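You operate a simulated robot arm through the tools that you are given. There is no shell and no other tool. Be economical: measure what you need, move in short steps, check, and stop when the job is done.

You run a simulated robot arm. Do the job below in one go: nothing can be reset, and whatever is moved stays where it is left.

## Task
Take the teal folded cloth from the top of the sample table and leave it in the grey tray there. Take the handled block and leave it on the top of the trunk lid. Take the grey tin from the top of the sample table and leave it on top of the packet there. Take the purple small bobbin from the top of the sample table and put it on the pulley there. Take the brush from the top of the side table and put it on the shuttle end of the winding table. Shut the upper cupboard drawer. Pull the pirn drawer open. Any order will do. Set down upright: handled block, tin, small bobbin.

Only the result counts: the job must be done as asked and must still hold three seconds after the hand-in. Knocking over, shifting, dropping, spilling or breaking anything else fails it. Lids that push on must go on centred and level and be pressed home; caps that screw on are set level and turned clockwise until they are tight. Flat cloth is picked up by pressing the open fingertips on it (5 to 10 N) and closing them slowly along it; thin cloth reads only 2 to 8 mm in the jaws.

## Robot
A 6-joint arm with a two-finger gripper on a trunk, on a base that drives. Base frame: it is fixed to the floor where the robot stands at the start and does not move with it; the origin is under the middle of the robot, x ahead of it, y to its left, z up; the surface under the hand at the start is at about z = 0.82. Units: m, degrees, N and s.
Its first joint turns from -166.0 to 166.0 degrees. Places, roughly: brush (6x13x9 cm) [0.1, -2.7, 0.9]; folded cloth [0.75, 0, 0.75]; handled block (15x10x15 cm) [0.7, 0.2, 0.9]; packet [0.75, -0.5, 0.75]; pirn drawer [-1.5, -3.1, 0.5]; pulley (6x6x3 cm) [0.3, -1, 0.8]; shuttle end of the winding table (18x22 cm) [-0.72, -3.38, 0.64]; small bobbin [0.5, -1, 0.75]; tin [0.5, -1, 0.75]; top of the trunk lid [1.4, 2.2, 0.4]; tray (24x15x4 cm) [0.8, 0, 0.8]; upper cupboard drawer [1.5, 2.8, 0.3]. Payload 1.71 kg.
The TCP is the grasp point between the finger pads, 0.02 m short of the fingertips. In the tool frame z runs along the fingers and y along their closing line. Largest opening 0.096 m; the body of the gripper starts 0.113 m behind the TCP.
Orientation is that of the tool frame in the base frame, as [roll, pitch, yaw] about the fixed x, y, z axes, in that order (R = Rz(yaw) Ry(pitch) Rx(roll)). With the fingers straight down and closing along the base's y, the tool's x points along the base's -x, its y along +y and its z along -z.

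## Interface
- The arm moves only by the tool servo_tool. Its argument "steps" is a list of rows, each a list of 6 numbers: the shift along the base's x, y, z in units of 400 mm (1.0 is 400 mm), then the turn, a rotation vector about the base's x, y, z in units of 180 degrees (1.0 is 180 degrees). In form: [[tx, ty, tz, wx, wy, wz], ...]. A call has 1 to 12 rows; each row is the pose to reach, as a shift and turn from the pose commanded when the call began. "hand" is the finger opening in mm, from 0 to 96, set as the call begins (left out, the last holds). A call with a number of a shift or a turn outside -1 to 1 is refused whole. Each row takes 0.2 s and may step no farther than 0.05 m and 8.6 degrees from the row before; otherwise, or with a gripper value out of range, the whole call is refused. Where a pose cannot be reached the arm comes as near as it can. A force on the tool above 40 N (or 10 N above the force at the start of the call, whichever is more), or a blocked arm, ends the call early, and 0.2 s more pass. Each finger travels about 0.045 m/s and halts on what it meets, pressing with about 22 N; the grip force reading is that of the motor and also rises with nothing between the fingers. The clock runs only during rows and for 0.2 s after the last one: add rows that repeat a pose to give the fingers time. The reply holds the time, the measured pose of the TCP, the force on the tool along the base axes, the opening and the grip force, in the units named above and with some noise, with the torque about the TCP (base axes, N m) and any sound that the robot's microphone picked up.
- Cameras (640 x 400 px; columns grow to the right, rows downward): "scene" is now at [0.044, 0.1496, 1.6415]; the picture's right is [-0.79, -0.61, 0.01], its down [-0.47, 0.60, -0.65] and it looks along [0.39, -0.52, -0.76] (base axes); focal length 268 px, centre (320, 200). "wrist" rides on the gripper at [0.066, 0.014, -0.145] in the tool frame; the picture's right is [-0.21, 0.98, 0.00], its down [-0.88, -0.18, -0.45] and it looks along [-0.44, -0.09, 0.90] (tool axes); focal length 275 px, centre (320, 200). There is no depth. A picture from a camera that has moved, and an enlarged one, comes with that camera's place and axes in the base frame and with its lens.
- snapshot(camera): a new picture of that camera. The clock stands still meanwhile.
- slide_trunk(by): slides the trunk up (or, below 0, down) by that many m; the arm and the scene camera ride with it, the base frame stays. It gives what a move gives, with no picture.
- roll_base(legs): drives the robot by 1 to 6 legs, each [ahead, turn to the left] in m and degrees, along the robot's own axes; the way and the turn of a leg run together, so that a leg with both is an arc; at most 1.5 m and 180 degrees a leg. The arm and the cameras ride along, it lands a little off, and it stops where it bumps. It gives what a move gives.
- aim_head(pan, tilt): turns the head with the scene camera to pan (to the left, within 143 degrees either way) and tilt (down, from -29 to 69), counted from straight ahead of the robot. It gives what a move gives.
- close_up(camera, box): a new picture of the part [left, top, right, bottom] of that camera's present view, enlarged. The clock stands still meanwhile.
- job_done(): hands the job in; it is judged then, once.

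Work in short steps. Places have to be worked out from the pictures, the camera data and where the tool is seen: move nearer, look again, correct. Check each grasp and each placing, and mend what went wrong. You have 186 turns and 148 pictures in all, those below and enlarged ones among them. Open the gripper and draw the arm clear of the work before you hand the job in, unless the task says otherwise; then end with one line.

The tools are called after "Emit:" as name(argument=value, ...) on one line, values as JSON. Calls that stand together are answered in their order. servo_tool: Moves the arm, as the interface text tells. Its arguments: {"type":"object","properties":{"steps":{"type":"array","items":{"type":"array","items":{"type":"number"}}},"hand":{"type":"number"}},"required":["steps"]} The other tools are called the same way: slide_trunk (by) slides the trunk up or down; roll_base (legs) drives the base; aim_head (pan, tilt) turns the head that bears the scene camera; snapshot (camera) takes a picture; close_up (camera, box) takes an enlarged picture of a part of a camera's view; job_done () hands the job in.

At the start:

```text
t: 0.0
tool_pos: [0.6501, -0.2524, 1.1682]
orientation: [180.0, -0.1, 179.9]
ft_force: [-0.7, 0.7, 0.7]
torque: [-0.02, 0.0, -0.06]
finger_gap: 0.0958
grasp_force: 0.1
trunk travel left (down, up): [-0.25, 0.14]
robot x, y, heading: [-0.0003, 0.0013, 0.1]
head pan, tilt: [-52.3, 48.9]
```

scene: 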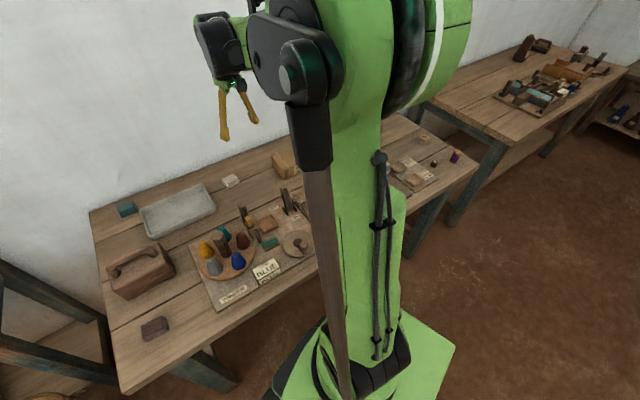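
wrist: 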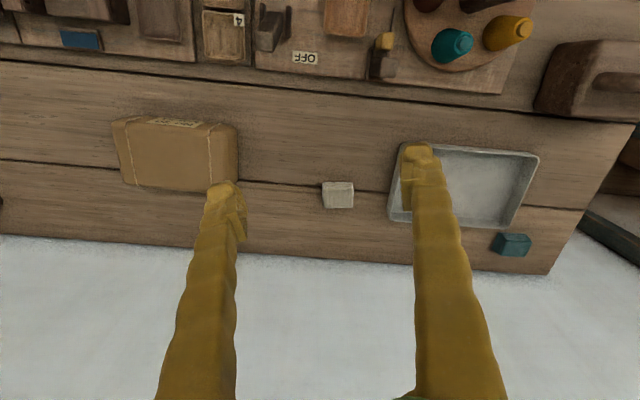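

I'll start by looking around the sample table with close-ups to identify the items.

Emit:
close_up(camera="scene", box=[80, 140, 320, 290])

Emit:
close_up(camera="scene", box=[340, 100, 500, 200])

Emit:
close_up(camera="wrist", box=[0, 0, 640, 400])

```text
2.67 times, centred on (200, 215) of scene
camera zoom: at [0.044, 0.1496, 1.6415], right [-0.79, -0.61, 0.01], down [-0.47, 0.6, -0.65], along [0.39, -0.52, -0.76], focal length 716 px, centre (640, 160)
```

zoom: 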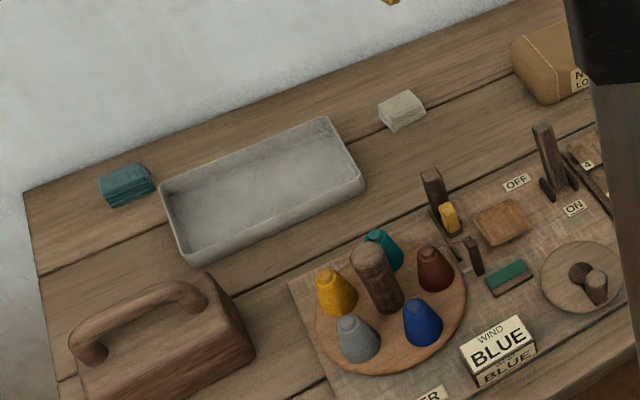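

```text
4.00 times, centred on (420, 150) of scene
camera zoom: at [0.044, 0.1496, 1.6415], right [-0.79, -0.61, 0.01], down [-0.47, 0.6, -0.65], along [0.39, -0.52, -0.76], focal length 1074 px, centre (-80, 400)
```

zoom: 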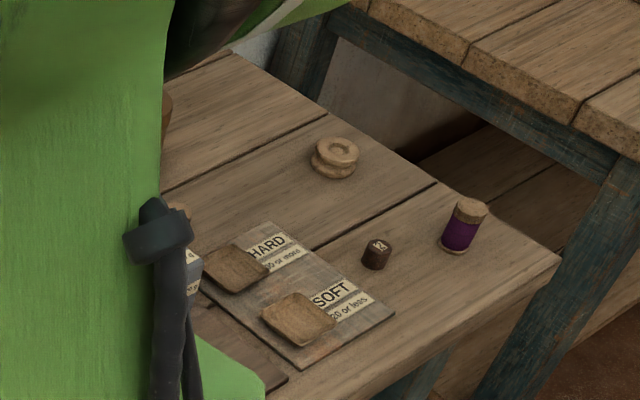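

```text
1.00 times, centred on (320, 200) of wrist (not enlarged: the box is as wide or as high as the picture)
camera zoom: at [0.5844, -0.2383, 1.313], right [0.21, 0.98, 0.0], down [0.88, -0.18, 0.44], along [0.43, -0.09, -0.9], focal length 275 px, centre (320, 200)
```

zoom: 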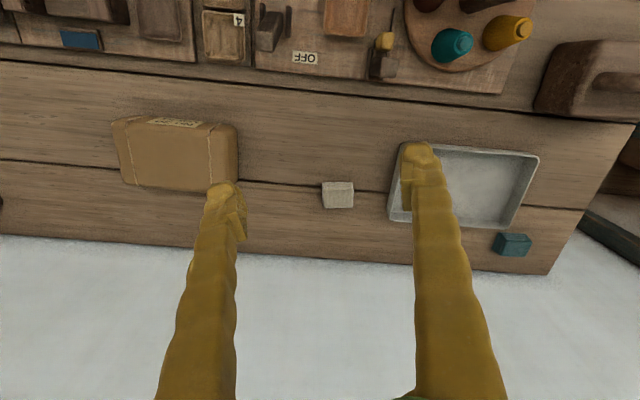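

Teal cloth triangulates to about (0.995, 0.087, 0.84), just outside reach; tray centre about (0.85, -0.015). The table is turned about 17°, front edge ~0.33 m ahead. I try a short drive ahead to bring the cloth into reach.

Emit:
roll_base(legs=[[0.08, 0]])

Emit:
aim_head(pan=0, tilt=50)

Emit:
snapshot(camera="scene")

```text
t: 1.2
tool_pos: [0.7043, -0.2525, 1.1812]
orientation: [-179.9, 1.1, 180.0]
ft_force: [1.7, -0.3, -0.5]
torque: [-0.03, 0.17, 0.0]
finger_gap: 0.0958
grasp_force: 0.0
trunk travel left (down, up): [-0.25, 0.14]
robot x, y, heading: [0.0787, 0.0032, 0.1]
head pan, tilt: [-52.3, 48.9]
```

```text
t: 2.4
tool_pos: [0.7156, -0.2524, 1.1729]
orientation: [-179.9, 0.6, 179.9]
ft_force: [-1.3, 1.4, 1.0]
torque: [0.0, -0.23, 0.0]
finger_gap: 0.096
grasp_force: 0.1
trunk travel left (down, up): [-0.25, 0.14]
robot x, y, heading: [0.0829, 0.0003, -0.1]
head pan, tilt: [0.0, 50.0]
```

```text
142 pictures are left
camera scene: at [0.1401, 0.2115, 1.6402], right [0.0, -1.0, 0.0], down [-0.77, 0.0, -0.64], along [0.64, 0.0, -0.77], focal length 268 px, centre (320, 200)
```

scene: 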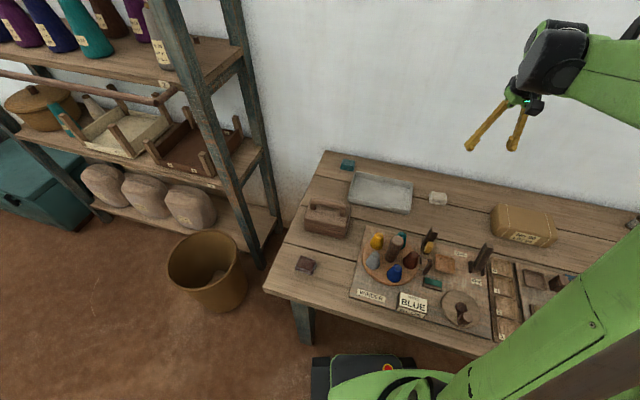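

Cloth confirmed at (0.997, 0.094). I move the hand near it for a closer wrist look.

Emit:
servo_tool(steps=[[0.05, 0.09, -0.01, 0, 0, 0], [0.1, 0.18, -0.03, 0, 0, 0], [0.15, 0.27, -0.05, 0, 0, 0], [0.2, 0.36, -0.07, 0, 0, 0], [0.25, 0.45, -0.09, 0, 0, 0], [0.3, 0.54, -0.11, 0, 0, 0], [0.35, 0.63, -0.13, 0, 0, 0], [0.4, 0.72, -0.15, 0, 0, 0], [0.44, 0.82, -0.17, 0, 0, 0], [0.44, 0.82, -0.17, 0, 0, 0]])

Emit:
snapshot(camera="wrist")

```text
t: 4.6
tool_pos: [0.8989, 0.0757, 1.1022]
orientation: [-179.9, 0.2, 180.0]
ft_force: [0.5, 0.4, -0.8]
torque: [-0.06, 0.09, -0.03]
finger_gap: 0.0958
grasp_force: 0.0
trunk travel left (down, up): [-0.25, 0.14]
robot x, y, heading: [0.0757, -0.0011, -0.0]
head pan, tilt: [0.0, 50.0]
```

```text
141 pictures are left
camera wrist: at [0.8339, 0.0903, 1.247], right [0.21, 0.98, 0.0], down [0.87, -0.18, 0.45], along [0.44, -0.09, -0.89], focal length 275 px, centre (320, 200)
```

wrist: 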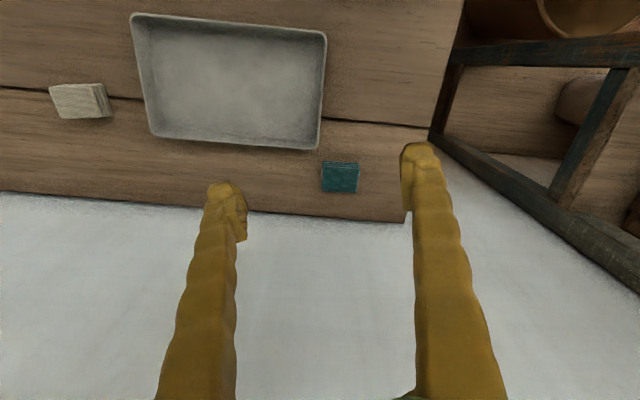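

Cloth at (1.000, 0.090), its sides parallel with the table (17°). I turn the hand to match and go above it.

Emit:
servo_tool(steps=[[0.06, 0.01, -0.08, 0, 0, -0.032], [0.12, 0.02, -0.16, 0, 0, -0.064], [0.18, 0.03, -0.24, 0, 0, -0.094], [0.25, 0.036, -0.32, 0, 0, -0.094], [0.25, 0.036, -0.4, 0, 0, -0.094], [0.25, 0.036, -0.45, 0, 0, -0.094], [0.25, 0.036, -0.45, 0, 0, -0.094]])

Emit:
snapshot(camera="wrist")

```text
t: 6.2
tool_pos: [0.9971, 0.0899, 0.9235]
orientation: [-179.9, 0.3, 163.1]
ft_force: [-0.4, -0.4, -0.2]
torque: [0.01, -0.01, -0.01]
finger_gap: 0.0961
grasp_force: 0.0
trunk travel left (down, up): [-0.25, 0.14]
robot x, y, heading: [0.0788, -0.0002, 0.1]
head pan, tilt: [0.0, 50.0]
```

```text
140 pictures are left
camera wrist: at [0.9385, 0.1234, 1.0679], right [0.48, 0.88, 0.0], down [0.78, -0.43, 0.45], along [0.39, -0.22, -0.89], focal length 275 px, centre (320, 200)
```

wrist: 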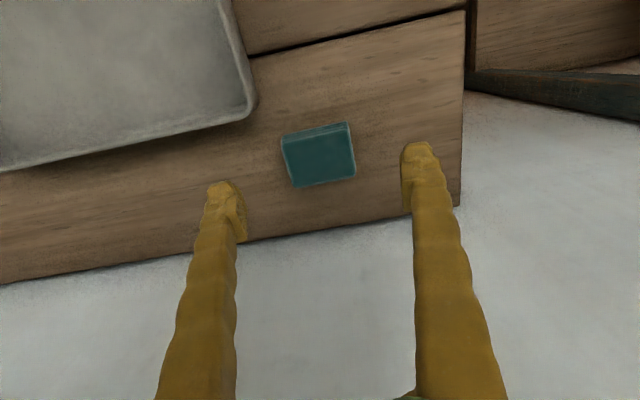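

Cloth is centred between the fingers. Descend to TCP 0.843 and then close.

Emit:
servo_tool(steps=[[0, 0, -0.1, 0, 0, 0], [0, 0, -0.17, 0, 0, 0], [0, 0, -0.2, 0, 0, 0], [0, 0, -0.2, 0, 0, 0]])

Emit:
servo_tool(steps=[[0, 0, 0, 0, 0, 0], [0, 0, 0, 0, 0, 0], [0, 0, 0, 0, 0, 0], [0, 0, 0, 0, 0, 0], [0, 0, 0, 0, 0, 0], [0, 0, 0, 0, 0, 0], [0, 0, 0, 0, 0, 0]], hand=0)

Emit:
snapshot(camera="wrist")

```text
t: 7.2
tool_pos: [0.9975, 0.09, 0.8441]
orientation: [-179.8, 0.3, 163.1]
ft_force: [0.3, 0.3, 0.7]
torque: [0.01, 0.02, -0.02]
finger_gap: 0.0962
grasp_force: 0.1
trunk travel left (down, up): [-0.25, 0.14]
robot x, y, heading: [0.081, -0.0027, -0.1]
head pan, tilt: [0.0, 50.0]
```

```text
t: 8.8
tool_pos: [0.9959, 0.0886, 0.8438]
orientation: [180.0, 0.3, 163.1]
ft_force: [-0.6, -0.5, -0.1]
torque: [0.0, -0.02, 0.01]
finger_gap: 0.0587
grasp_force: 22.0
trunk travel left (down, up): [-0.25, 0.14]
robot x, y, heading: [0.0806, -0.0005, 0.0]
head pan, tilt: [0.0, 50.0]
```

```text
139 pictures are left
camera wrist: at [0.9373, 0.1221, 0.9889], right [0.48, 0.88, 0.0], down [0.78, -0.43, 0.45], along [0.39, -0.22, -0.89], focal length 275 px, centre (320, 200)
```

wrist: 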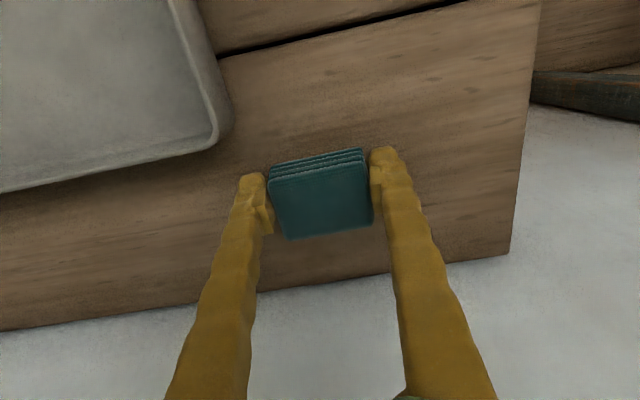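

Gripped (58.7 mm). Lift, carry over the tray centre (0.835, -0.02) and check.

Emit:
servo_tool(steps=[[0, 0, 0.1, 0, 0, 0], [0, 0, 0.22, 0, 0, 0], [-0.09, -0.06, 0.24, 0, 0, 0], [-0.18, -0.12, 0.24, 0, 0, 0], [-0.27, -0.18, 0.24, 0, 0, 0], [-0.36, -0.24, 0.24, 0, 0, 0], [-0.4, -0.27, 0.2, 0, 0, 0], [-0.4, -0.27, 0.15, 0, 0, 0], [-0.4, -0.27, 0.15, 0, 0, 0]])

Emit:
snapshot(camera="wrist")

```text
t: 10.8
tool_pos: [0.8376, -0.0188, 0.9047]
orientation: [-179.8, 0.3, 163.1]
ft_force: [-0.3, 0.0, -0.3]
torque: [0.02, 0.02, -0.05]
finger_gap: 0.0582
grasp_force: 21.8
trunk travel left (down, up): [-0.25, 0.14]
robot x, y, heading: [0.0814, 0.0015, -0.2]
head pan, tilt: [0.0, 50.0]
```

```text
138 pictures are left
camera wrist: at [0.7777, 0.0146, 1.0484], right [0.48, 0.88, 0.0], down [0.78, -0.43, 0.45], along [0.39, -0.22, -0.89], focal length 275 px, centre (320, 200)
```

wrist: 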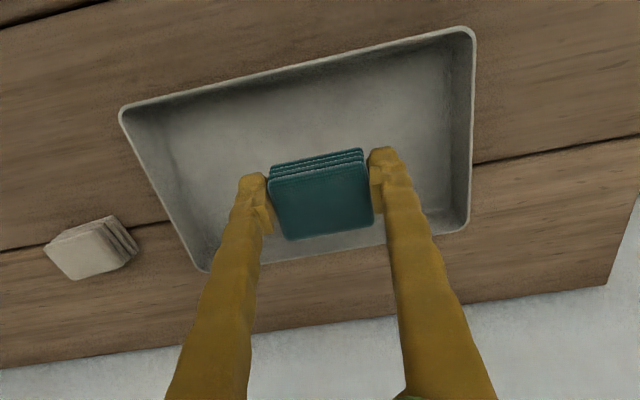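

Cloth is over the tray. Lower until just above the tray floor.

Emit:
servo_tool(steps=[[-0.01, 0, -0.06, 0, 0, 0], [-0.02, 0, -0.1, 0, 0, 0], [-0.02, 0, -0.125, 0, 0, 0], [-0.02, 0, -0.135, 0, 0, 0], [-0.02, 0, -0.135, 0, 0, 0]])

Emit:
servo_tool(steps=[[0, 0, 0, 0, 0, 0], [0, 0, 0, 0, 0, 0], [0, 0, 0, 0, 0, 0], [0, 0, 0, 0, 0, 0], [0, 0, 0.1, 0, 0, 0], [0, 0, 0.2, 0, 0, 0], [0, 0, 0.3, 0, 0, 0], [0, 0, 0.4, 0, 0, 0]], hand=90)

Emit:
snapshot(camera="wrist")

```text
t: 12.0
tool_pos: [0.8295, -0.0186, 0.8505]
orientation: [-179.9, 0.2, 163.2]
ft_force: [0.0, 0.4, 0.1]
torque: [0.02, 0.03, 0.0]
finger_gap: 0.0588
grasp_force: 22.3
trunk travel left (down, up): [-0.25, 0.14]
robot x, y, heading: [0.0793, -0.0002, -0.2]
head pan, tilt: [0.0, 50.0]
```

```text
t: 13.8
tool_pos: [0.8273, -0.0166, 1.0104]
orientation: [-179.9, 0.3, 163.2]
ft_force: [0.3, 0.6, 0.9]
torque: [0.02, 0.0, 0.03]
finger_gap: 0.0901
grasp_force: 0.0
trunk travel left (down, up): [-0.25, 0.14]
robot x, y, heading: [0.077, -0.0022, 0.1]
head pan, tilt: [0.0, 50.0]
```

```text
137 pictures are left
camera wrist: at [0.7694, 0.0159, 1.1549], right [0.48, 0.88, 0.0], down [0.78, -0.43, 0.45], along [0.39, -0.22, -0.89], focal length 275 px, centre (320, 200)
```

wrist: 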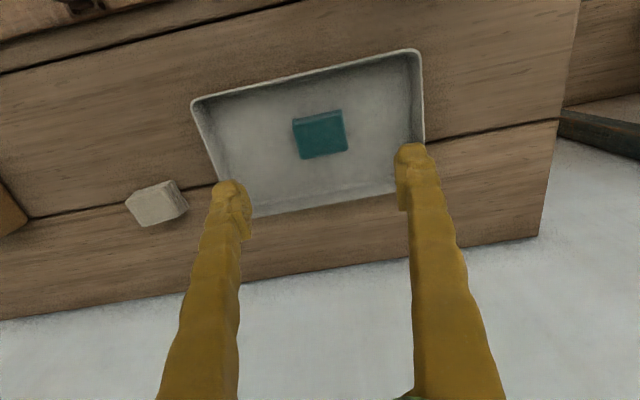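

Cloth is in the tray. Next, move the hand right over the packet region to find the tin.

Emit:
servo_tool(steps=[[0, 0, 0.12, 0, 0, 0], [-0.03, -0.08, 0.2, 0, 0, 0], [-0.06, -0.17, 0.26, 0, 0, 0], [-0.1, -0.27, 0.3, 0, 0, 0], [-0.14, -0.38, 0.32, 0, 0, 0], [-0.18, -0.48, 0.34, 0, 0, 0], [-0.22, -0.58, 0.34, 0, 0, 0], [-0.26, -0.68, 0.34, 0, 0, 0], [-0.3, -0.78, 0.34, 0, 0, 0], [-0.34, -0.88, 0.34, 0, 0, 0], [-0.38, -0.98, 0.34, 0, 0, 0], [-0.38, -0.98, 0.34, 0, 0, 0]])

Emit:
servo_tool(steps=[[-0.04, -0.1, 0, 0, 0, 0], [-0.08, -0.2, 0, 0, 0, 0], [-0.12, -0.3, 0, 0, 0, 0], [-0.2, -0.38, 0, 0, 0, 0], [-0.3, -0.38, 0, 0, 0, 0], [-0.4, -0.38, 0, 0, 0, 0], [-0.45, -0.38, 0, 0, 0, 0], [-0.45, -0.38, 0, 0, 0, 0]])

Emit:
snapshot(camera="wrist")

Emit:
aim_head(pan=-70, tilt=35)

Emit:
snapshot(camera="scene")

```text
t: 16.4
tool_pos: [0.6774, -0.4126, 1.146]
orientation: [180.0, 0.3, 163.0]
ft_force: [-0.4, -0.7, -0.3]
torque: [0.06, -0.03, 0.0]
finger_gap: 0.0901
grasp_force: 0.1
trunk travel left (down, up): [-0.25, 0.14]
robot x, y, heading: [0.0825, 0.0001, -0.1]
head pan, tilt: [0.0, 50.0]
```

```text
t: 18.2
tool_pos: [0.496, -0.5632, 1.145]
orientation: [-179.9, 0.4, 163.1]
ft_force: [-0.4, 0.2, -0.1]
torque: [0.01, -0.05, -0.01]
finger_gap: 0.09
grasp_force: 0.1
trunk travel left (down, up): [-0.25, 0.14]
robot x, y, heading: [0.0795, -0.0013, 0.1]
head pan, tilt: [0.0, 50.0]
```

```text
136 pictures are left
camera wrist: at [0.4377, -0.5304, 1.2905], right [0.48, 0.88, 0.0], down [0.78, -0.43, 0.45], along [0.39, -0.22, -0.89], focal length 275 px, centre (320, 200)
```

wrist: 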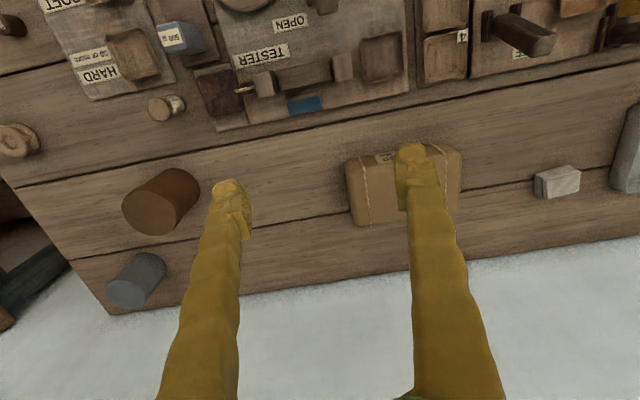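

```text
t: 19.6
tool_pos: [0.4962, -0.5629, 1.1468]
orientation: [-179.9, 0.2, 163.1]
ft_force: [0.4, 0.3, 0.9]
torque: [-0.01, -0.01, 0.0]
finger_gap: 0.0896
grasp_force: 0.0
trunk travel left (down, up): [-0.25, 0.14]
robot x, y, heading: [0.0809, -0.0002, -0.1]
head pan, tilt: [-70.0, 35.0]
```

```text
135 pictures are left
camera scene: at [0.1068, 0.1284, 1.6621], right [-0.94, -0.34, 0.01], down [-0.21, 0.54, -0.82], along [0.27, -0.77, -0.58], focal length 268 px, centre (320, 200)
```

scene: 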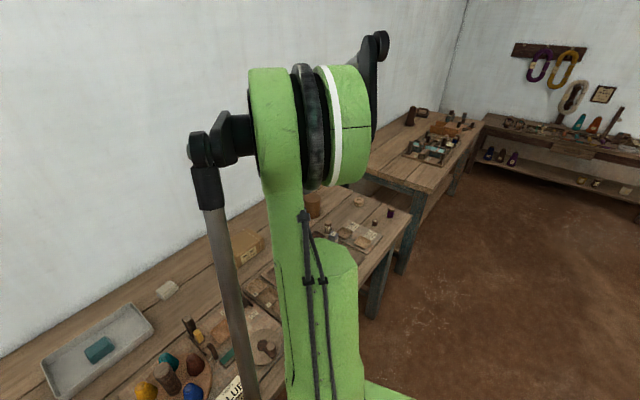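

Grey tin is the grey cylinder at about (0.60, -1.05); packet about (0.66, -0.48); pulley (0.30, -1.04); bobbin (0.125, -0.98). I turn left 73° so the robot is parallel with the table, then back along it.

Emit:
roll_base(legs=[[-0.03, 0], [0, 73], [-0.4, 0], [-0.22, 0]])

Emit:
aim_head(pan=-100, tilt=50)

Emit:
snapshot(camera="scene")

Emit:
snapshot(camera="wrist")

```text
t: 29.8
tool_pos: [0.5219, -0.3693, 1.1449]
orientation: [-179.9, 0.3, -124.9]
ft_force: [-0.7, 0.3, -0.4]
torque: [0.02, -0.02, -0.01]
finger_gap: 0.0898
grasp_force: 0.1
trunk travel left (down, up): [-0.25, 0.14]
robot x, y, heading: [-0.1417, -0.5899, 71.5]
head pan, tilt: [-70.0, 35.0]
```

```text
t: 30.8
tool_pos: [0.5167, -0.3857, 1.1523]
orientation: [179.9, 1.1, -125.1]
ft_force: [-1.2, 0.8, -0.3]
torque: [0.01, 0.01, 0.01]
finger_gap: 0.09
grasp_force: 0.1
trunk travel left (down, up): [-0.25, 0.14]
robot x, y, heading: [-0.1445, -0.5923, 71.5]
head pan, tilt: [-100.0, 50.0]
```

```text
134 pictures are left
camera scene: at [-0.2744, -0.5654, 1.641], right [-0.47, -0.88, 0.02], down [-0.68, 0.35, -0.65], along [0.56, -0.32, -0.76], focal length 268 px, centre (320, 200)
```

scene: 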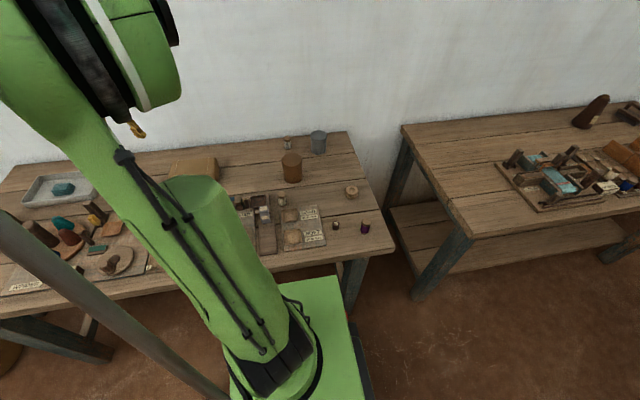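

```text
133 pictures are left
camera wrist: at [0.4669, -0.4333, 1.2956], right [-0.68, 0.73, 0.01], down [0.65, 0.6, 0.46], along [0.33, 0.32, -0.89], focal length 275 px, centre (320, 200)
```

wrist: 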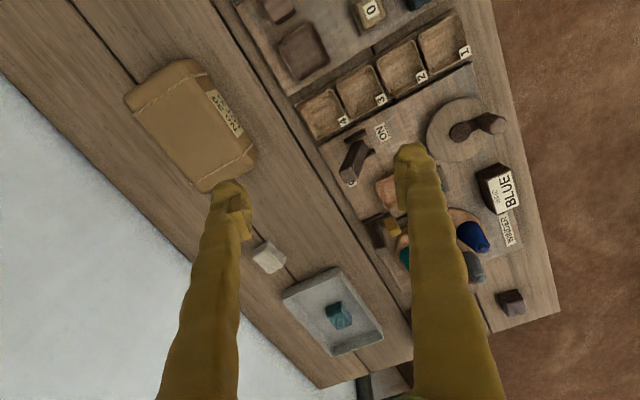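

Take a close-up of that end of the table.

Emit:
close_up(camera="scene", box=[240, 120, 400, 250])

```text
3.08 times, centred on (320, 185) of scene
camera zoom: at [-0.2744, -0.5654, 1.641], right [-0.47, -0.88, 0.02], down [-0.68, 0.35, -0.65], along [0.56, -0.32, -0.76], focal length 826 px, centre (320, 246)
```

zoom: 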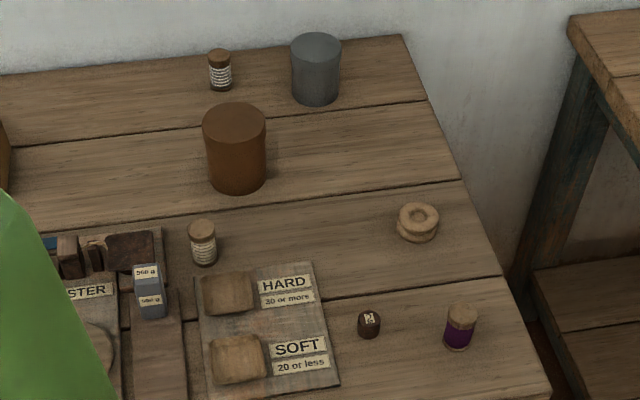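

Tin: centre (0.611, -1.055), top 0.908, ~7.2 cm wide. Move the hand above it, turned so the fingers close along the table's length (yaw 163°).

Emit:
servo_tool(steps=[[0.02, -0.1, 0, 0, 0, -0.04], [0.04, -0.2, 0, 0, 0, -0.08], [0.06, -0.3, 0, 0, 0, -0.12], [0.08, -0.4, 0, 0, 0, -0.16], [0.1, -0.5, 0, 0, 0, -0.2], [0.12, -0.6, 0, 0, 0, -0.24], [0.14, -0.7, 0, 0, 0, -0.28], [0.16, -0.8, 0, 0, 0, -0.32], [0.18, -0.9, 0, 0, 0, -0.36], [0.2, -1.0, 0, 0, 0, -0.4], [0.2, -1.0, 0, 0, 0, -0.4]], hand=96)

Emit:
servo_tool(steps=[[0.01, -0.1, -0.05, 0, 0, 0], [0.02, -0.2, -0.1, 0, 0, 0], [0.03, -0.3, -0.15, 0, 0, 0], [0.04, -0.42, -0.2, 0, 0, 0], [0.04, -0.53, -0.2, 0, 0, 0], [0.04, -0.62, -0.2, 0, 0, 0], [0.04, -0.62, -0.2, 0, 0, 0]])

Emit:
snapshot(camera="wrist")

```text
t: 33.1
tool_pos: [0.5975, -0.7846, 1.1514]
orientation: [179.9, 1.2, 163.0]
ft_force: [1.1, 0.2, -0.1]
torque: [-0.04, 0.0, 0.0]
finger_gap: 0.0962
grasp_force: 0.1
trunk travel left (down, up): [-0.25, 0.14]
robot x, y, heading: [-0.1406, -0.5907, 71.7]
head pan, tilt: [-100.0, 50.0]
```

```text
refused: row 4 steps farther than a row can; nothing moved
```

```text
131 pictures are left
camera wrist: at [0.5367, -0.7507, 1.2958], right [0.48, 0.88, 0.01], down [0.77, -0.43, 0.46], along [0.41, -0.22, -0.89], focal length 275 px, centre (320, 200)
```

wrist: 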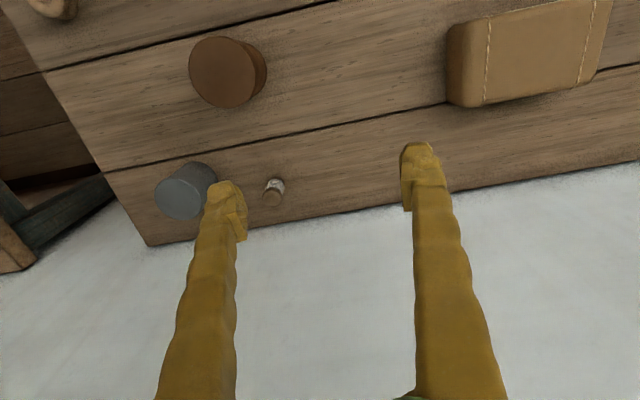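

Retry the second part with smaller steps (and level the small tilt).

Emit:
servo_tool(steps=[[0.005, -0.1, -0.03, 0.001, 0.003, 0], [0.01, -0.2, -0.06, 0.0019, 0.0064, 0], [0.015, -0.3, -0.09, 0.0019, 0.0064, 0], [0.02, -0.4, -0.12, 0.0019, 0.0064, 0], [0.025, -0.5, -0.15, 0.0019, 0.0064, 0], [0.03, -0.6, -0.18, 0.0019, 0.0064, 0], [0.03, -0.65, -0.22, 0.0019, 0.0064, 0], [0.03, -0.65, -0.22, 0.0019, 0.0064, 0]])

Emit:
snapshot(camera="wrist")

```text
t: 35.0
tool_pos: [0.6045, -1.0617, 1.0616]
orientation: [179.2, -0.1, 162.8]
ft_force: [-0.7, -3.0, -0.9]
torque: [0.28, -0.1, 0.0]
finger_gap: 0.0961
grasp_force: 0.0
trunk travel left (down, up): [-0.25, 0.14]
robot x, y, heading: [-0.1469, -0.5912, 71.6]
head pan, tilt: [-100.0, 50.0]
```

```text
130 pictures are left
camera wrist: at [0.5459, -1.0315, 1.2076], right [0.49, 0.87, 0.01], down [0.78, -0.44, 0.44], along [0.39, -0.2, -0.9], focal length 275 px, centre (320, 200)
```

wrist: 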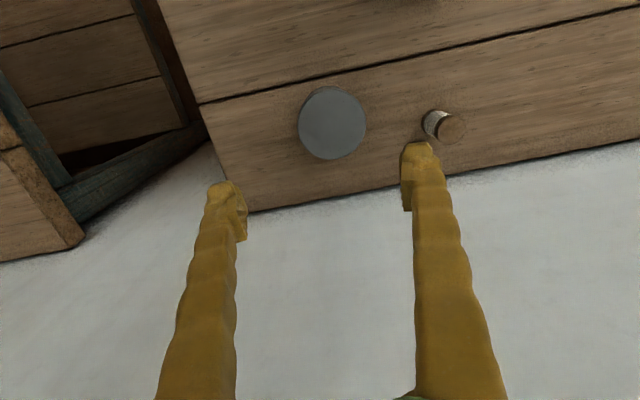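

Tin top now reads (0.604, -1.044). Shift the hand there and come down to just above it for a check.

Emit:
servo_tool(steps=[[0, 0.02, -0.08, 0, 0, 0], [0, 0.03, -0.16, 0, 0, 0], [0, 0.035, -0.22, 0, 0, 0], [0, 0.035, -0.22, 0, 0, 0], [0, 0.035, -0.22, 0, 0, 0]])

Emit:
snapshot(camera="wrist")

```text
t: 36.1
tool_pos: [0.6098, -1.0296, 0.9755]
orientation: [179.9, 0.0, 163.1]
ft_force: [0.0, 0.0, -0.5]
torque: [0.02, -0.01, 0.01]
finger_gap: 0.0957
grasp_force: 0.0
trunk travel left (down, up): [-0.25, 0.14]
robot x, y, heading: [-0.1437, -0.5921, 71.6]
head pan, tilt: [-100.0, 50.0]
```

```text
129 pictures are left
camera wrist: at [0.5513, -0.9972, 1.122], right [0.48, 0.88, 0.0], down [0.78, -0.43, 0.44], along [0.39, -0.21, -0.9], focal length 275 px, centre (320, 200)
```

wrist: 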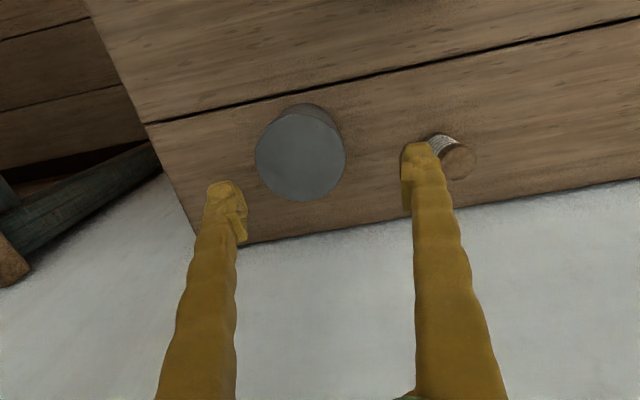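

Tin at (0.603, -1.043). Correct by (-7, -13) mm, descend to grasp height and close.

Emit:
servo_tool(steps=[[-0.017, -0.034, 0, 0, 0, 0], [-0.017, -0.034, -0.08, 0, 0, 0], [-0.017, -0.034, -0.16, 0, 0, 0], [-0.017, -0.034, -0.24, 0, 0, 0], [-0.017, -0.034, -0.265, 0, 0, 0], [-0.017, -0.034, -0.265, 0, 0, 0]])

Emit:
snapshot(camera="wrist")

```text
t: 37.5
tool_pos: [0.6006, -1.0465, 0.8692]
orientation: [179.8, 0.1, 162.9]
ft_force: [-0.3, -0.4, 0.5]
torque: [-0.03, 0.01, -0.02]
finger_gap: 0.096
grasp_force: 0.1
trunk travel left (down, up): [-0.25, 0.14]
robot x, y, heading: [-0.1437, -0.5899, 71.7]
head pan, tilt: [-100.0, 50.0]
```

```text
128 pictures are left
camera wrist: at [0.5431, -1.0146, 1.0153], right [0.48, 0.88, 0.0], down [0.78, -0.43, 0.44], along [0.39, -0.21, -0.9], focal length 275 px, centre (320, 200)
```

wrist: 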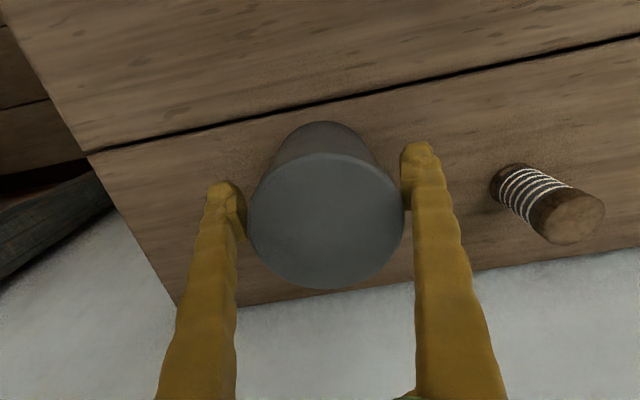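

Well centred between the fingers. Close.

Emit:
servo_tool(steps=[[0, 0, 0, 0, 0, 0], [0, 0, 0, 0, 0, 0], [0, 0, 0, 0, 0, 0], [0, 0, 0, 0, 0, 0], [0, 0, 0, 0, 0, 0]], hand=0)

Emit:
servo_tool(steps=[[0, 0, 0.08, 0, 0, 0], [0, 0, 0.18, 0, 0, 0], [0, 0, 0.28, 0, 0, 0], [0, 0, 0.38, 0, 0, 0], [0, 0, 0.48, 0, 0, 0], [0, 0, 0.48, 0, 0, 0]])

Emit:
aim_head(pan=-75, tilt=52)

Emit:
snapshot(camera="scene")

```text
t: 38.8
tool_pos: [0.6014, -1.0468, 0.8702]
orientation: [179.8, 0.0, 163.0]
ft_force: [-0.4, 0.6, 1.4]
torque: [-0.04, -0.04, -0.01]
finger_gap: 0.082
grasp_force: 21.5
trunk travel left (down, up): [-0.25, 0.14]
robot x, y, heading: [-0.1423, -0.5894, 72.1]
head pan, tilt: [-100.0, 50.0]
```

```text
t: 40.1
tool_pos: [0.604, -1.0459, 1.0627]
orientation: [179.8, 0.0, 163.0]
ft_force: [-0.8, 0.4, -0.8]
torque: [0.02, -0.03, -0.02]
finger_gap: 0.0819
grasp_force: 22.2
trunk travel left (down, up): [-0.25, 0.14]
robot x, y, heading: [-0.1405, -0.5937, 71.8]
head pan, tilt: [-100.0, 50.0]
```

```text
t: 41.0
tool_pos: [0.6035, -1.0479, 1.0635]
orientation: [179.8, 0.0, 163.1]
ft_force: [-0.4, -0.1, -0.5]
torque: [-0.01, 0.0, 0.05]
finger_gap: 0.0822
grasp_force: 21.8
trunk travel left (down, up): [-0.25, 0.14]
robot x, y, heading: [-0.1445, -0.5945, 71.8]
head pan, tilt: [-75.0, 52.0]
```

```text
127 pictures are left
camera scene: at [-0.283, -0.5816, 1.6375], right [-0.06, -1.0, -0.01], down [-0.78, 0.05, -0.62], along [0.62, -0.02, -0.79], focal length 268 px, centre (320, 200)
```

scene: 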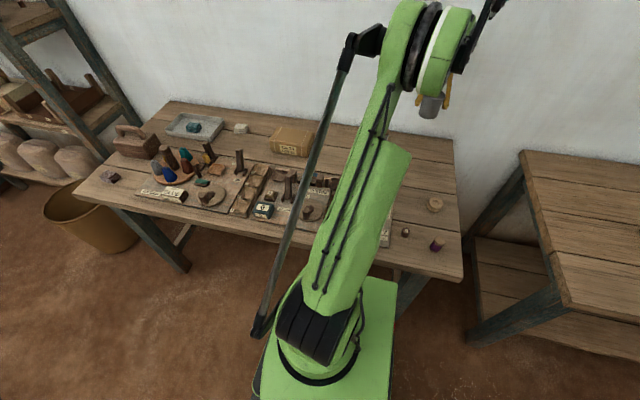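

Tin held (82 mm). Close-up of the packet to locate its top.

Emit:
close_up(camera="scene", box=[230, 100, 350, 175])

```text
5.33 times, centred on (290, 138) of scene
camera zoom: at [-0.283, -0.5816, 1.6375], right [-0.06, -1.0, -0.01], down [-0.78, 0.05, -0.62], along [0.62, -0.02, -0.79], focal length 1432 px, centre (480, 533)
```

zoom: 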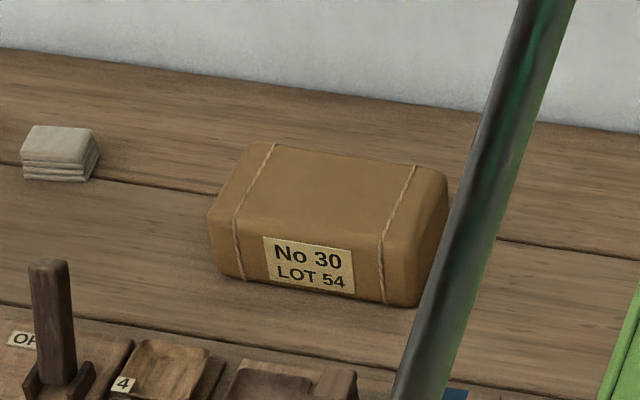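

Packet top centre ≈ (0.652, -0.503), top ≈ 0.89. Carry the tin there at z 1.06.

Emit:
servo_tool(steps=[[0.01, 0.1, 0, 0, 0, 0], [0.02, 0.2, 0, 0, 0, 0], [0.03, 0.3, 0, 0, 0, 0], [0.04, 0.4, 0, 0, 0, 0], [0.05, 0.5, 0, 0, 0, 0], [0.06, 0.6, 0, 0, 0, 0], [0.07, 0.7, 0, 0, 0, 0], [0.08, 0.8, 0, 0, 0, 0], [0.09, 0.9, 0, 0, 0, 0], [0.1, 1.0, 0, 0, 0, 0]])

Emit:
servo_tool(steps=[[0.01, 0.1, 0, 0, 0, 0], [0.02, 0.2, 0, 0, 0, 0], [0.02, 0.3, -0.05, 0, 0, 0], [0.02, 0.36, -0.1, 0, 0, 0], [0.02, 0.36, -0.15, 0, 0, 0], [0.02, 0.36, -0.15, 0, 0, 0]])

Emit:
snapshot(camera="wrist")

Emit:
snapshot(camera="scene")

```text
t: 43.2
tool_pos: [0.647, -0.6321, 1.0596]
orientation: [-179.4, 0.0, 163.0]
ft_force: [-0.5, -1.2, -0.8]
torque: [0.14, -0.06, 0.0]
finger_gap: 0.0818
grasp_force: 21.8
trunk travel left (down, up): [-0.25, 0.14]
robot x, y, heading: [-0.1415, -0.5919, 71.7]
head pan, tilt: [-75.0, 52.0]
```

```text
t: 44.6
tool_pos: [0.6513, -0.5014, 1.0009]
orientation: [179.9, 0.1, 163.0]
ft_force: [-0.5, -0.2, -1.7]
torque: [0.01, 0.05, 0.0]
finger_gap: 0.0819
grasp_force: 21.8
trunk travel left (down, up): [-0.25, 0.14]
robot x, y, heading: [-0.144, -0.5915, 71.8]
head pan, tilt: [-75.0, 52.0]
```

```text
125 pictures are left
camera wrist: at [0.5916, -0.4686, 1.1466], right [0.48, 0.88, 0.0], down [0.78, -0.43, 0.44], along [0.39, -0.21, -0.9], focal length 275 px, centre (320, 200)
```

wrist: 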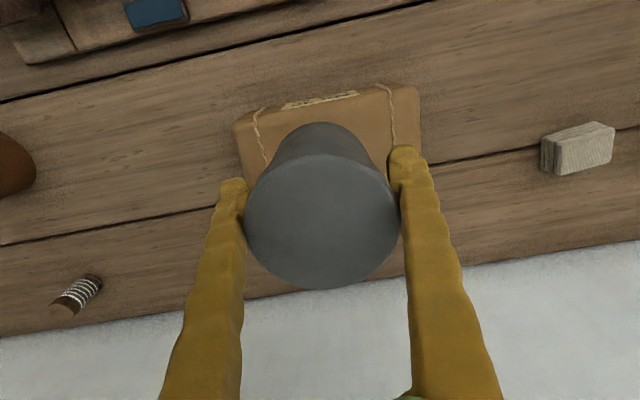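

```text
124 pictures are left
camera scene: at [-0.2666, -0.5329, 1.6379], right [-0.06, -1.0, 0.02], down [-0.79, 0.04, -0.61], along [0.61, -0.05, -0.79], focal length 268 px, centre (320, 200)
```

scene: 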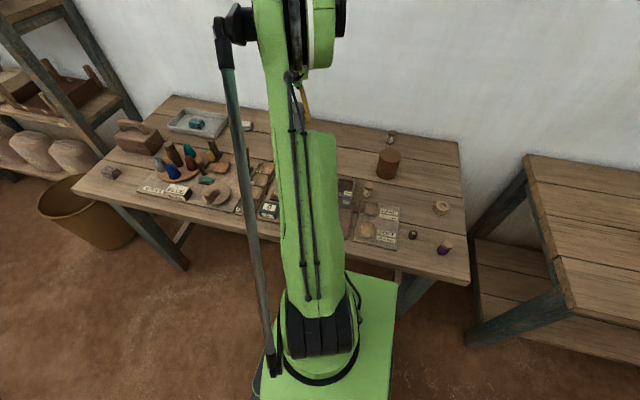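

Packet centre refines to about (0.664, -0.496). Shift slightly and lower gently.

Emit:
servo_tool(steps=[[0.032, 0.013, 0, 0, 0, 0], [0.032, 0.013, -0.05, 0, 0, 0], [0.032, 0.013, -0.1, 0, 0, 0], [0.032, 0.013, -0.13, 0, 0, 0], [0.032, 0.013, -0.13, 0, 0, 0]])

Emit:
snapshot(camera="wrist")

```text
t: 45.8
tool_pos: [0.6634, -0.4971, 0.9494]
orientation: [179.8, 0.0, 163.1]
ft_force: [-0.2, -0.2, -1.4]
torque: [0.01, -0.03, 0.0]
finger_gap: 0.0819
grasp_force: 21.7
trunk travel left (down, up): [-0.25, 0.14]
robot x, y, heading: [-0.1455, -0.5939, 71.6]
head pan, tilt: [-75.0, 52.0]
```

```text
123 pictures are left
camera wrist: at [0.6048, -0.4629, 1.0946], right [0.48, 0.88, 0.0], down [0.78, -0.43, 0.44], along [0.39, -0.21, -0.9], focal length 275 px, centre (320, 200)
```

wrist: 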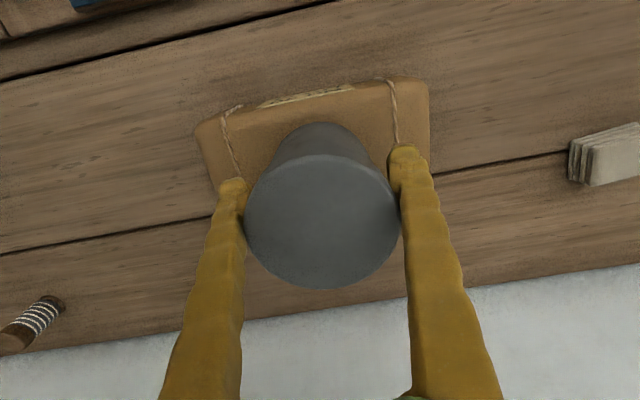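

Not yet in contact. Creep down in small steps watching the force.

Emit:
servo_tool(steps=[[0, 0, -0.006, 0, 0, 0], [0, 0, -0.012, 0, 0, 0], [0, 0, -0.018, 0, 0, 0], [0, 0, -0.018, 0, 0, 0]])

Emit:
servo_tool(steps=[[0, 0, -0.005, 0, 0, 0], [0, 0, -0.01, 0, 0, 0], [0, 0, -0.01, 0, 0, 0]])

```text
t: 46.8
tool_pos: [0.6622, -0.4952, 0.9415]
orientation: [180.0, 0.0, 163.1]
ft_force: [-1.2, -0.1, -0.8]
torque: [-0.02, 0.0, -0.01]
finger_gap: 0.0821
grasp_force: 21.5
trunk travel left (down, up): [-0.25, 0.14]
robot x, y, heading: [-0.1405, -0.5895, 71.6]
head pan, tilt: [-75.0, 52.0]
```

```text
t: 47.6
tool_pos: [0.6634, -0.496, 0.9393]
orientation: [179.8, 0.1, 162.9]
ft_force: [4.0, 1.6, 19.3]
torque: [-0.06, -0.03, 0.08]
finger_gap: 0.0823
grasp_force: 22.7
trunk travel left (down, up): [-0.25, 0.14]
robot x, y, heading: [-0.1418, -0.5907, 71.6]
head pan, tilt: [-75.0, 52.0]
```

Contact at z ≈ 0.94. Relieve 1 mm, open, retreat straight up.

Emit:
servo_tool(steps=[[0, 0, 0.005, 0, 0, 0], [0, 0, 0.005, 0, 0, 0], [0, 0, 0.005, 0, 0, 0], [0, 0, 0.08, 0, 0, 0], [0, 0, 0.18, 0, 0, 0], [0, 0, 0.28, 0, 0, 0], [0, 0, 0.36, 0, 0, 0], [0, 0, 0.36, 0, 0, 0]], hand=96)

Emit:
snapshot(camera="wrist")

```text
t: 49.4
tool_pos: [0.663, -0.4946, 1.0831]
orientation: [179.9, 0.0, 163.0]
ft_force: [-0.1, -1.4, -0.3]
torque: [-0.01, -0.06, 0.03]
finger_gap: 0.0963
grasp_force: 0.0
trunk travel left (down, up): [-0.25, 0.14]
robot x, y, heading: [-0.1373, -0.5924, 71.7]
head pan, tilt: [-75.0, 52.0]
```

```text
122 pictures are left
camera wrist: at [0.6055, -0.4618, 1.2283], right [0.48, 0.88, 0.0], down [0.78, -0.43, 0.44], along [0.39, -0.21, -0.9], focal length 275 px, centre (320, 200)
```

wrist: 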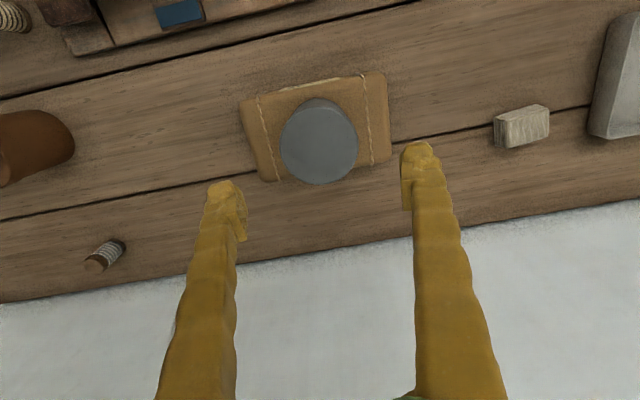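

Tin stands on the packet. Next the bobbin (~(0.12, -0.98)) and pulley (~(0.286, -1.03)): move the hand that way.

Emit:
servo_tool(steps=[[-0.085, -0.08, 0, 0, 0, 0], [-0.17, -0.16, 0, 0, 0, 0], [-0.255, -0.24, 0, 0, 0, 0], [-0.34, -0.32, 0, 0, 0, 0], [-0.425, -0.4, 0, 0, 0, 0], [-0.51, -0.48, 0, 0, 0, 0], [-0.595, -0.56, 0, 0, 0, 0], [-0.68, -0.64, 0, 0, 0, 0], [-0.765, -0.72, 0, 0, 0, 0], [-0.85, -0.8, 0, 0, 0, 0], [-0.93, -0.88, 0, 0, 0, 0], [-1.0, -0.96, 0, 0, 0, 0]])

Emit:
servo_tool(steps=[[-0.08, -0.06, -0.03, 0, 0, 0], [-0.16, -0.12, -0.06, 0, 0, 0], [-0.16, -0.12, -0.1, 0, 0, 0], [-0.16, -0.12, -0.1, 0, 0, 0]])

Emit:
snapshot(camera="wrist")

```text
t: 52.0
tool_pos: [0.2618, -0.8797, 1.0813]
orientation: [179.8, 0.0, 163.0]
ft_force: [0.4, -0.1, 0.4]
torque: [0.0, 0.02, 0.0]
finger_gap: 0.0959
grasp_force: 0.1
trunk travel left (down, up): [-0.25, 0.14]
robot x, y, heading: [-0.1413, -0.5911, 71.9]
head pan, tilt: [-75.0, 52.0]
```

```text
t: 53.0
tool_pos: [0.1955, -0.9385, 1.04]
orientation: [179.3, 0.0, 163.1]
ft_force: [1.0, 1.2, 0.3]
torque: [-0.15, 0.11, 0.01]
finger_gap: 0.096
grasp_force: 0.0
trunk travel left (down, up): [-0.25, 0.14]
robot x, y, heading: [-0.1384, -0.5893, 71.6]
head pan, tilt: [-75.0, 52.0]
```

```text
121 pictures are left
camera wrist: at [0.1369, -0.9066, 1.1848], right [0.48, 0.88, 0.01], down [0.78, -0.44, 0.44], along [0.39, -0.2, -0.9], focal length 275 px, centre (320, 200)
```

wrist: 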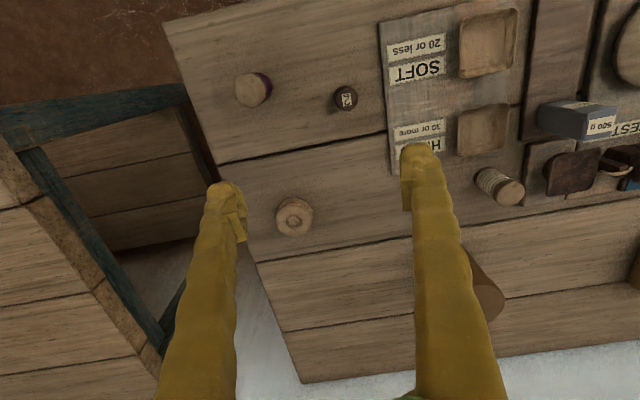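

Bobbin ≈ (0.125, -0.975), pulley ≈ (0.289, -1.028). Move above the bobbin with 75 mm opening.

Emit:
servo_tool(steps=[[-0.09, -0.045, 0, 0, 0, 0], [-0.18, -0.09, -0.04, 0, 0, 0], [-0.18, -0.09, -0.14, 0, 0, 0], [-0.18, -0.09, -0.14, 0, 0, 0], [-0.18, -0.09, -0.14, 0, 0, 0]], hand=75)

Emit:
snapshot(camera="wrist")

```text
t: 54.2
tool_pos: [0.1272, -0.9656, 0.9863]
orientation: [179.7, 0.0, 163.1]
ft_force: [-0.1, -0.6, -1.3]
torque: [0.03, 0.0, -0.01]
finger_gap: 0.075
grasp_force: 0.1
trunk travel left (down, up): [-0.25, 0.14]
robot x, y, heading: [-0.1422, -0.5951, 71.7]
head pan, tilt: [-75.0, 52.0]
```

```text
120 pictures are left
camera wrist: at [0.0695, -0.932, 1.1314], right [0.48, 0.88, 0.0], down [0.78, -0.43, 0.44], along [0.39, -0.21, -0.9], focal length 275 px, centre (320, 200)
```

wrist: 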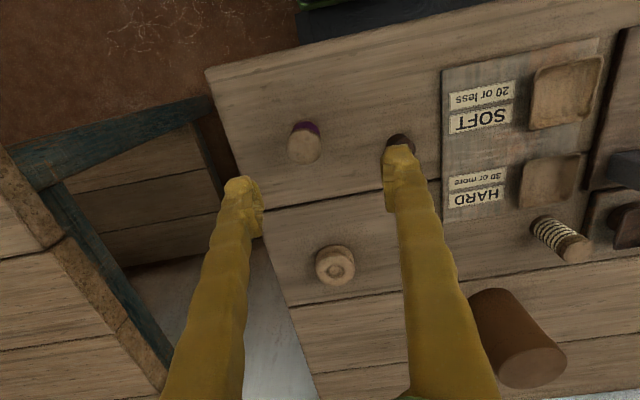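

Correct by (-5, -10) mm, descend and grip.

Emit:
servo_tool(steps=[[-0.012, -0.026, 0, 0, 0, 0], [-0.012, -0.026, -0.1, 0, 0, 0], [-0.012, -0.026, -0.2, 0, 0, 0], [-0.012, -0.026, -0.28, 0, 0, 0], [-0.012, -0.026, -0.28, 0, 0, 0]])

Emit:
snapshot(camera="wrist")

```text
t: 55.4
tool_pos: [0.1193, -0.9794, 0.8734]
orientation: [179.7, 0.0, 163.1]
ft_force: [-0.2, -1.2, -0.1]
torque: [0.02, 0.05, -0.02]
finger_gap: 0.0751
grasp_force: 0.1
trunk travel left (down, up): [-0.25, 0.14]
robot x, y, heading: [-0.1448, -0.5936, 71.5]
head pan, tilt: [-75.0, 52.0]
```

```text
119 pictures are left
camera wrist: at [0.0619, -0.9474, 1.0189], right [0.48, 0.88, 0.0], down [0.78, -0.43, 0.44], along [0.39, -0.21, -0.9], focal length 275 px, centre (320, 200)
```

wrist: 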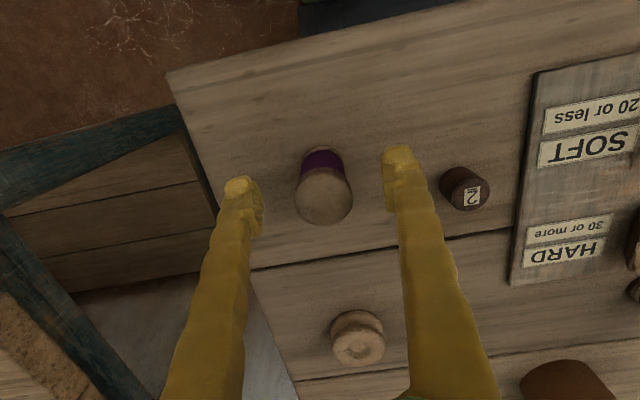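

Top is at ~0.88; lower another 13 mm, then close.

Emit:
servo_tool(steps=[[0, 0, -0.033, 0, 0, 0], [0, 0, -0.033, 0, 0, 0]])

Emit:
servo_tool(steps=[[0, 0, 0, 0, 0, 0], [0, 0, 0, 0, 0, 0], [0, 0, 0, 0, 0, 0], [0, 0, 0, 0, 0, 0], [0, 0, 0, 0, 0, 0], [0, 0, 0, 0, 0, 0]], hand=0)

Emit:
servo_tool(steps=[[0, 0, 0.08, 0, 0, 0], [0, 0, 0.16, 0, 0, 0], [0, 0, 0.24, 0, 0, 0], [0, 0, 0.24, 0, 0, 0]])

Emit:
snapshot(camera="wrist")

```text
t: 56.0
tool_pos: [0.1211, -0.9791, 0.8607]
orientation: [179.8, 0.0, 162.9]
ft_force: [0.0, 0.0, -0.8]
torque: [-0.01, 0.0, 0.01]
finger_gap: 0.0749
grasp_force: 0.0
trunk travel left (down, up): [-0.25, 0.14]
robot x, y, heading: [-0.1386, -0.5898, 71.7]
head pan, tilt: [-75.0, 52.0]
```

```text
t: 57.4
tool_pos: [0.1218, -0.9782, 0.8623]
orientation: [179.8, -0.1, 163.0]
ft_force: [0.6, 0.3, -0.3]
torque: [0.03, 0.01, -0.01]
finger_gap: 0.0311
grasp_force: 22.0
trunk travel left (down, up): [-0.25, 0.14]
robot x, y, heading: [-0.1418, -0.5924, 71.8]
head pan, tilt: [-75.0, 52.0]
```

```text
t: 58.4
tool_pos: [0.121, -0.9762, 0.9577]
orientation: [179.7, 0.0, 163.0]
ft_force: [-0.9, 0.2, -0.7]
torque: [-0.01, -0.02, -0.01]
finger_gap: 0.031
grasp_force: 22.5
trunk travel left (down, up): [-0.25, 0.14]
robot x, y, heading: [-0.1438, -0.5899, 71.8]
head pan, tilt: [-75.0, 52.0]
```

```text
118 pictures are left
camera wrist: at [0.0631, -0.9443, 1.1026], right [0.48, 0.88, 0.0], down [0.78, -0.43, 0.44], along [0.39, -0.21, -0.9], focal length 275 px, centre (320, 200)
```

wrist: 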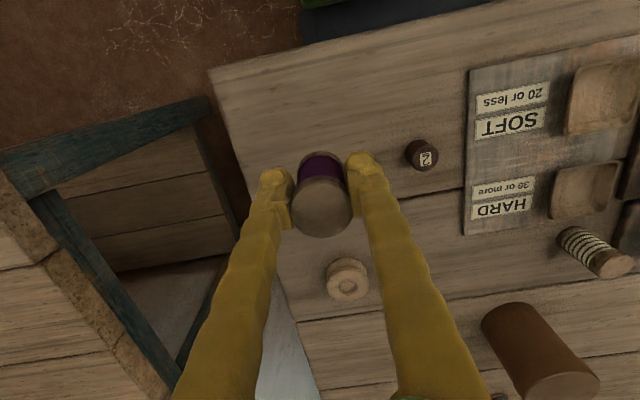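

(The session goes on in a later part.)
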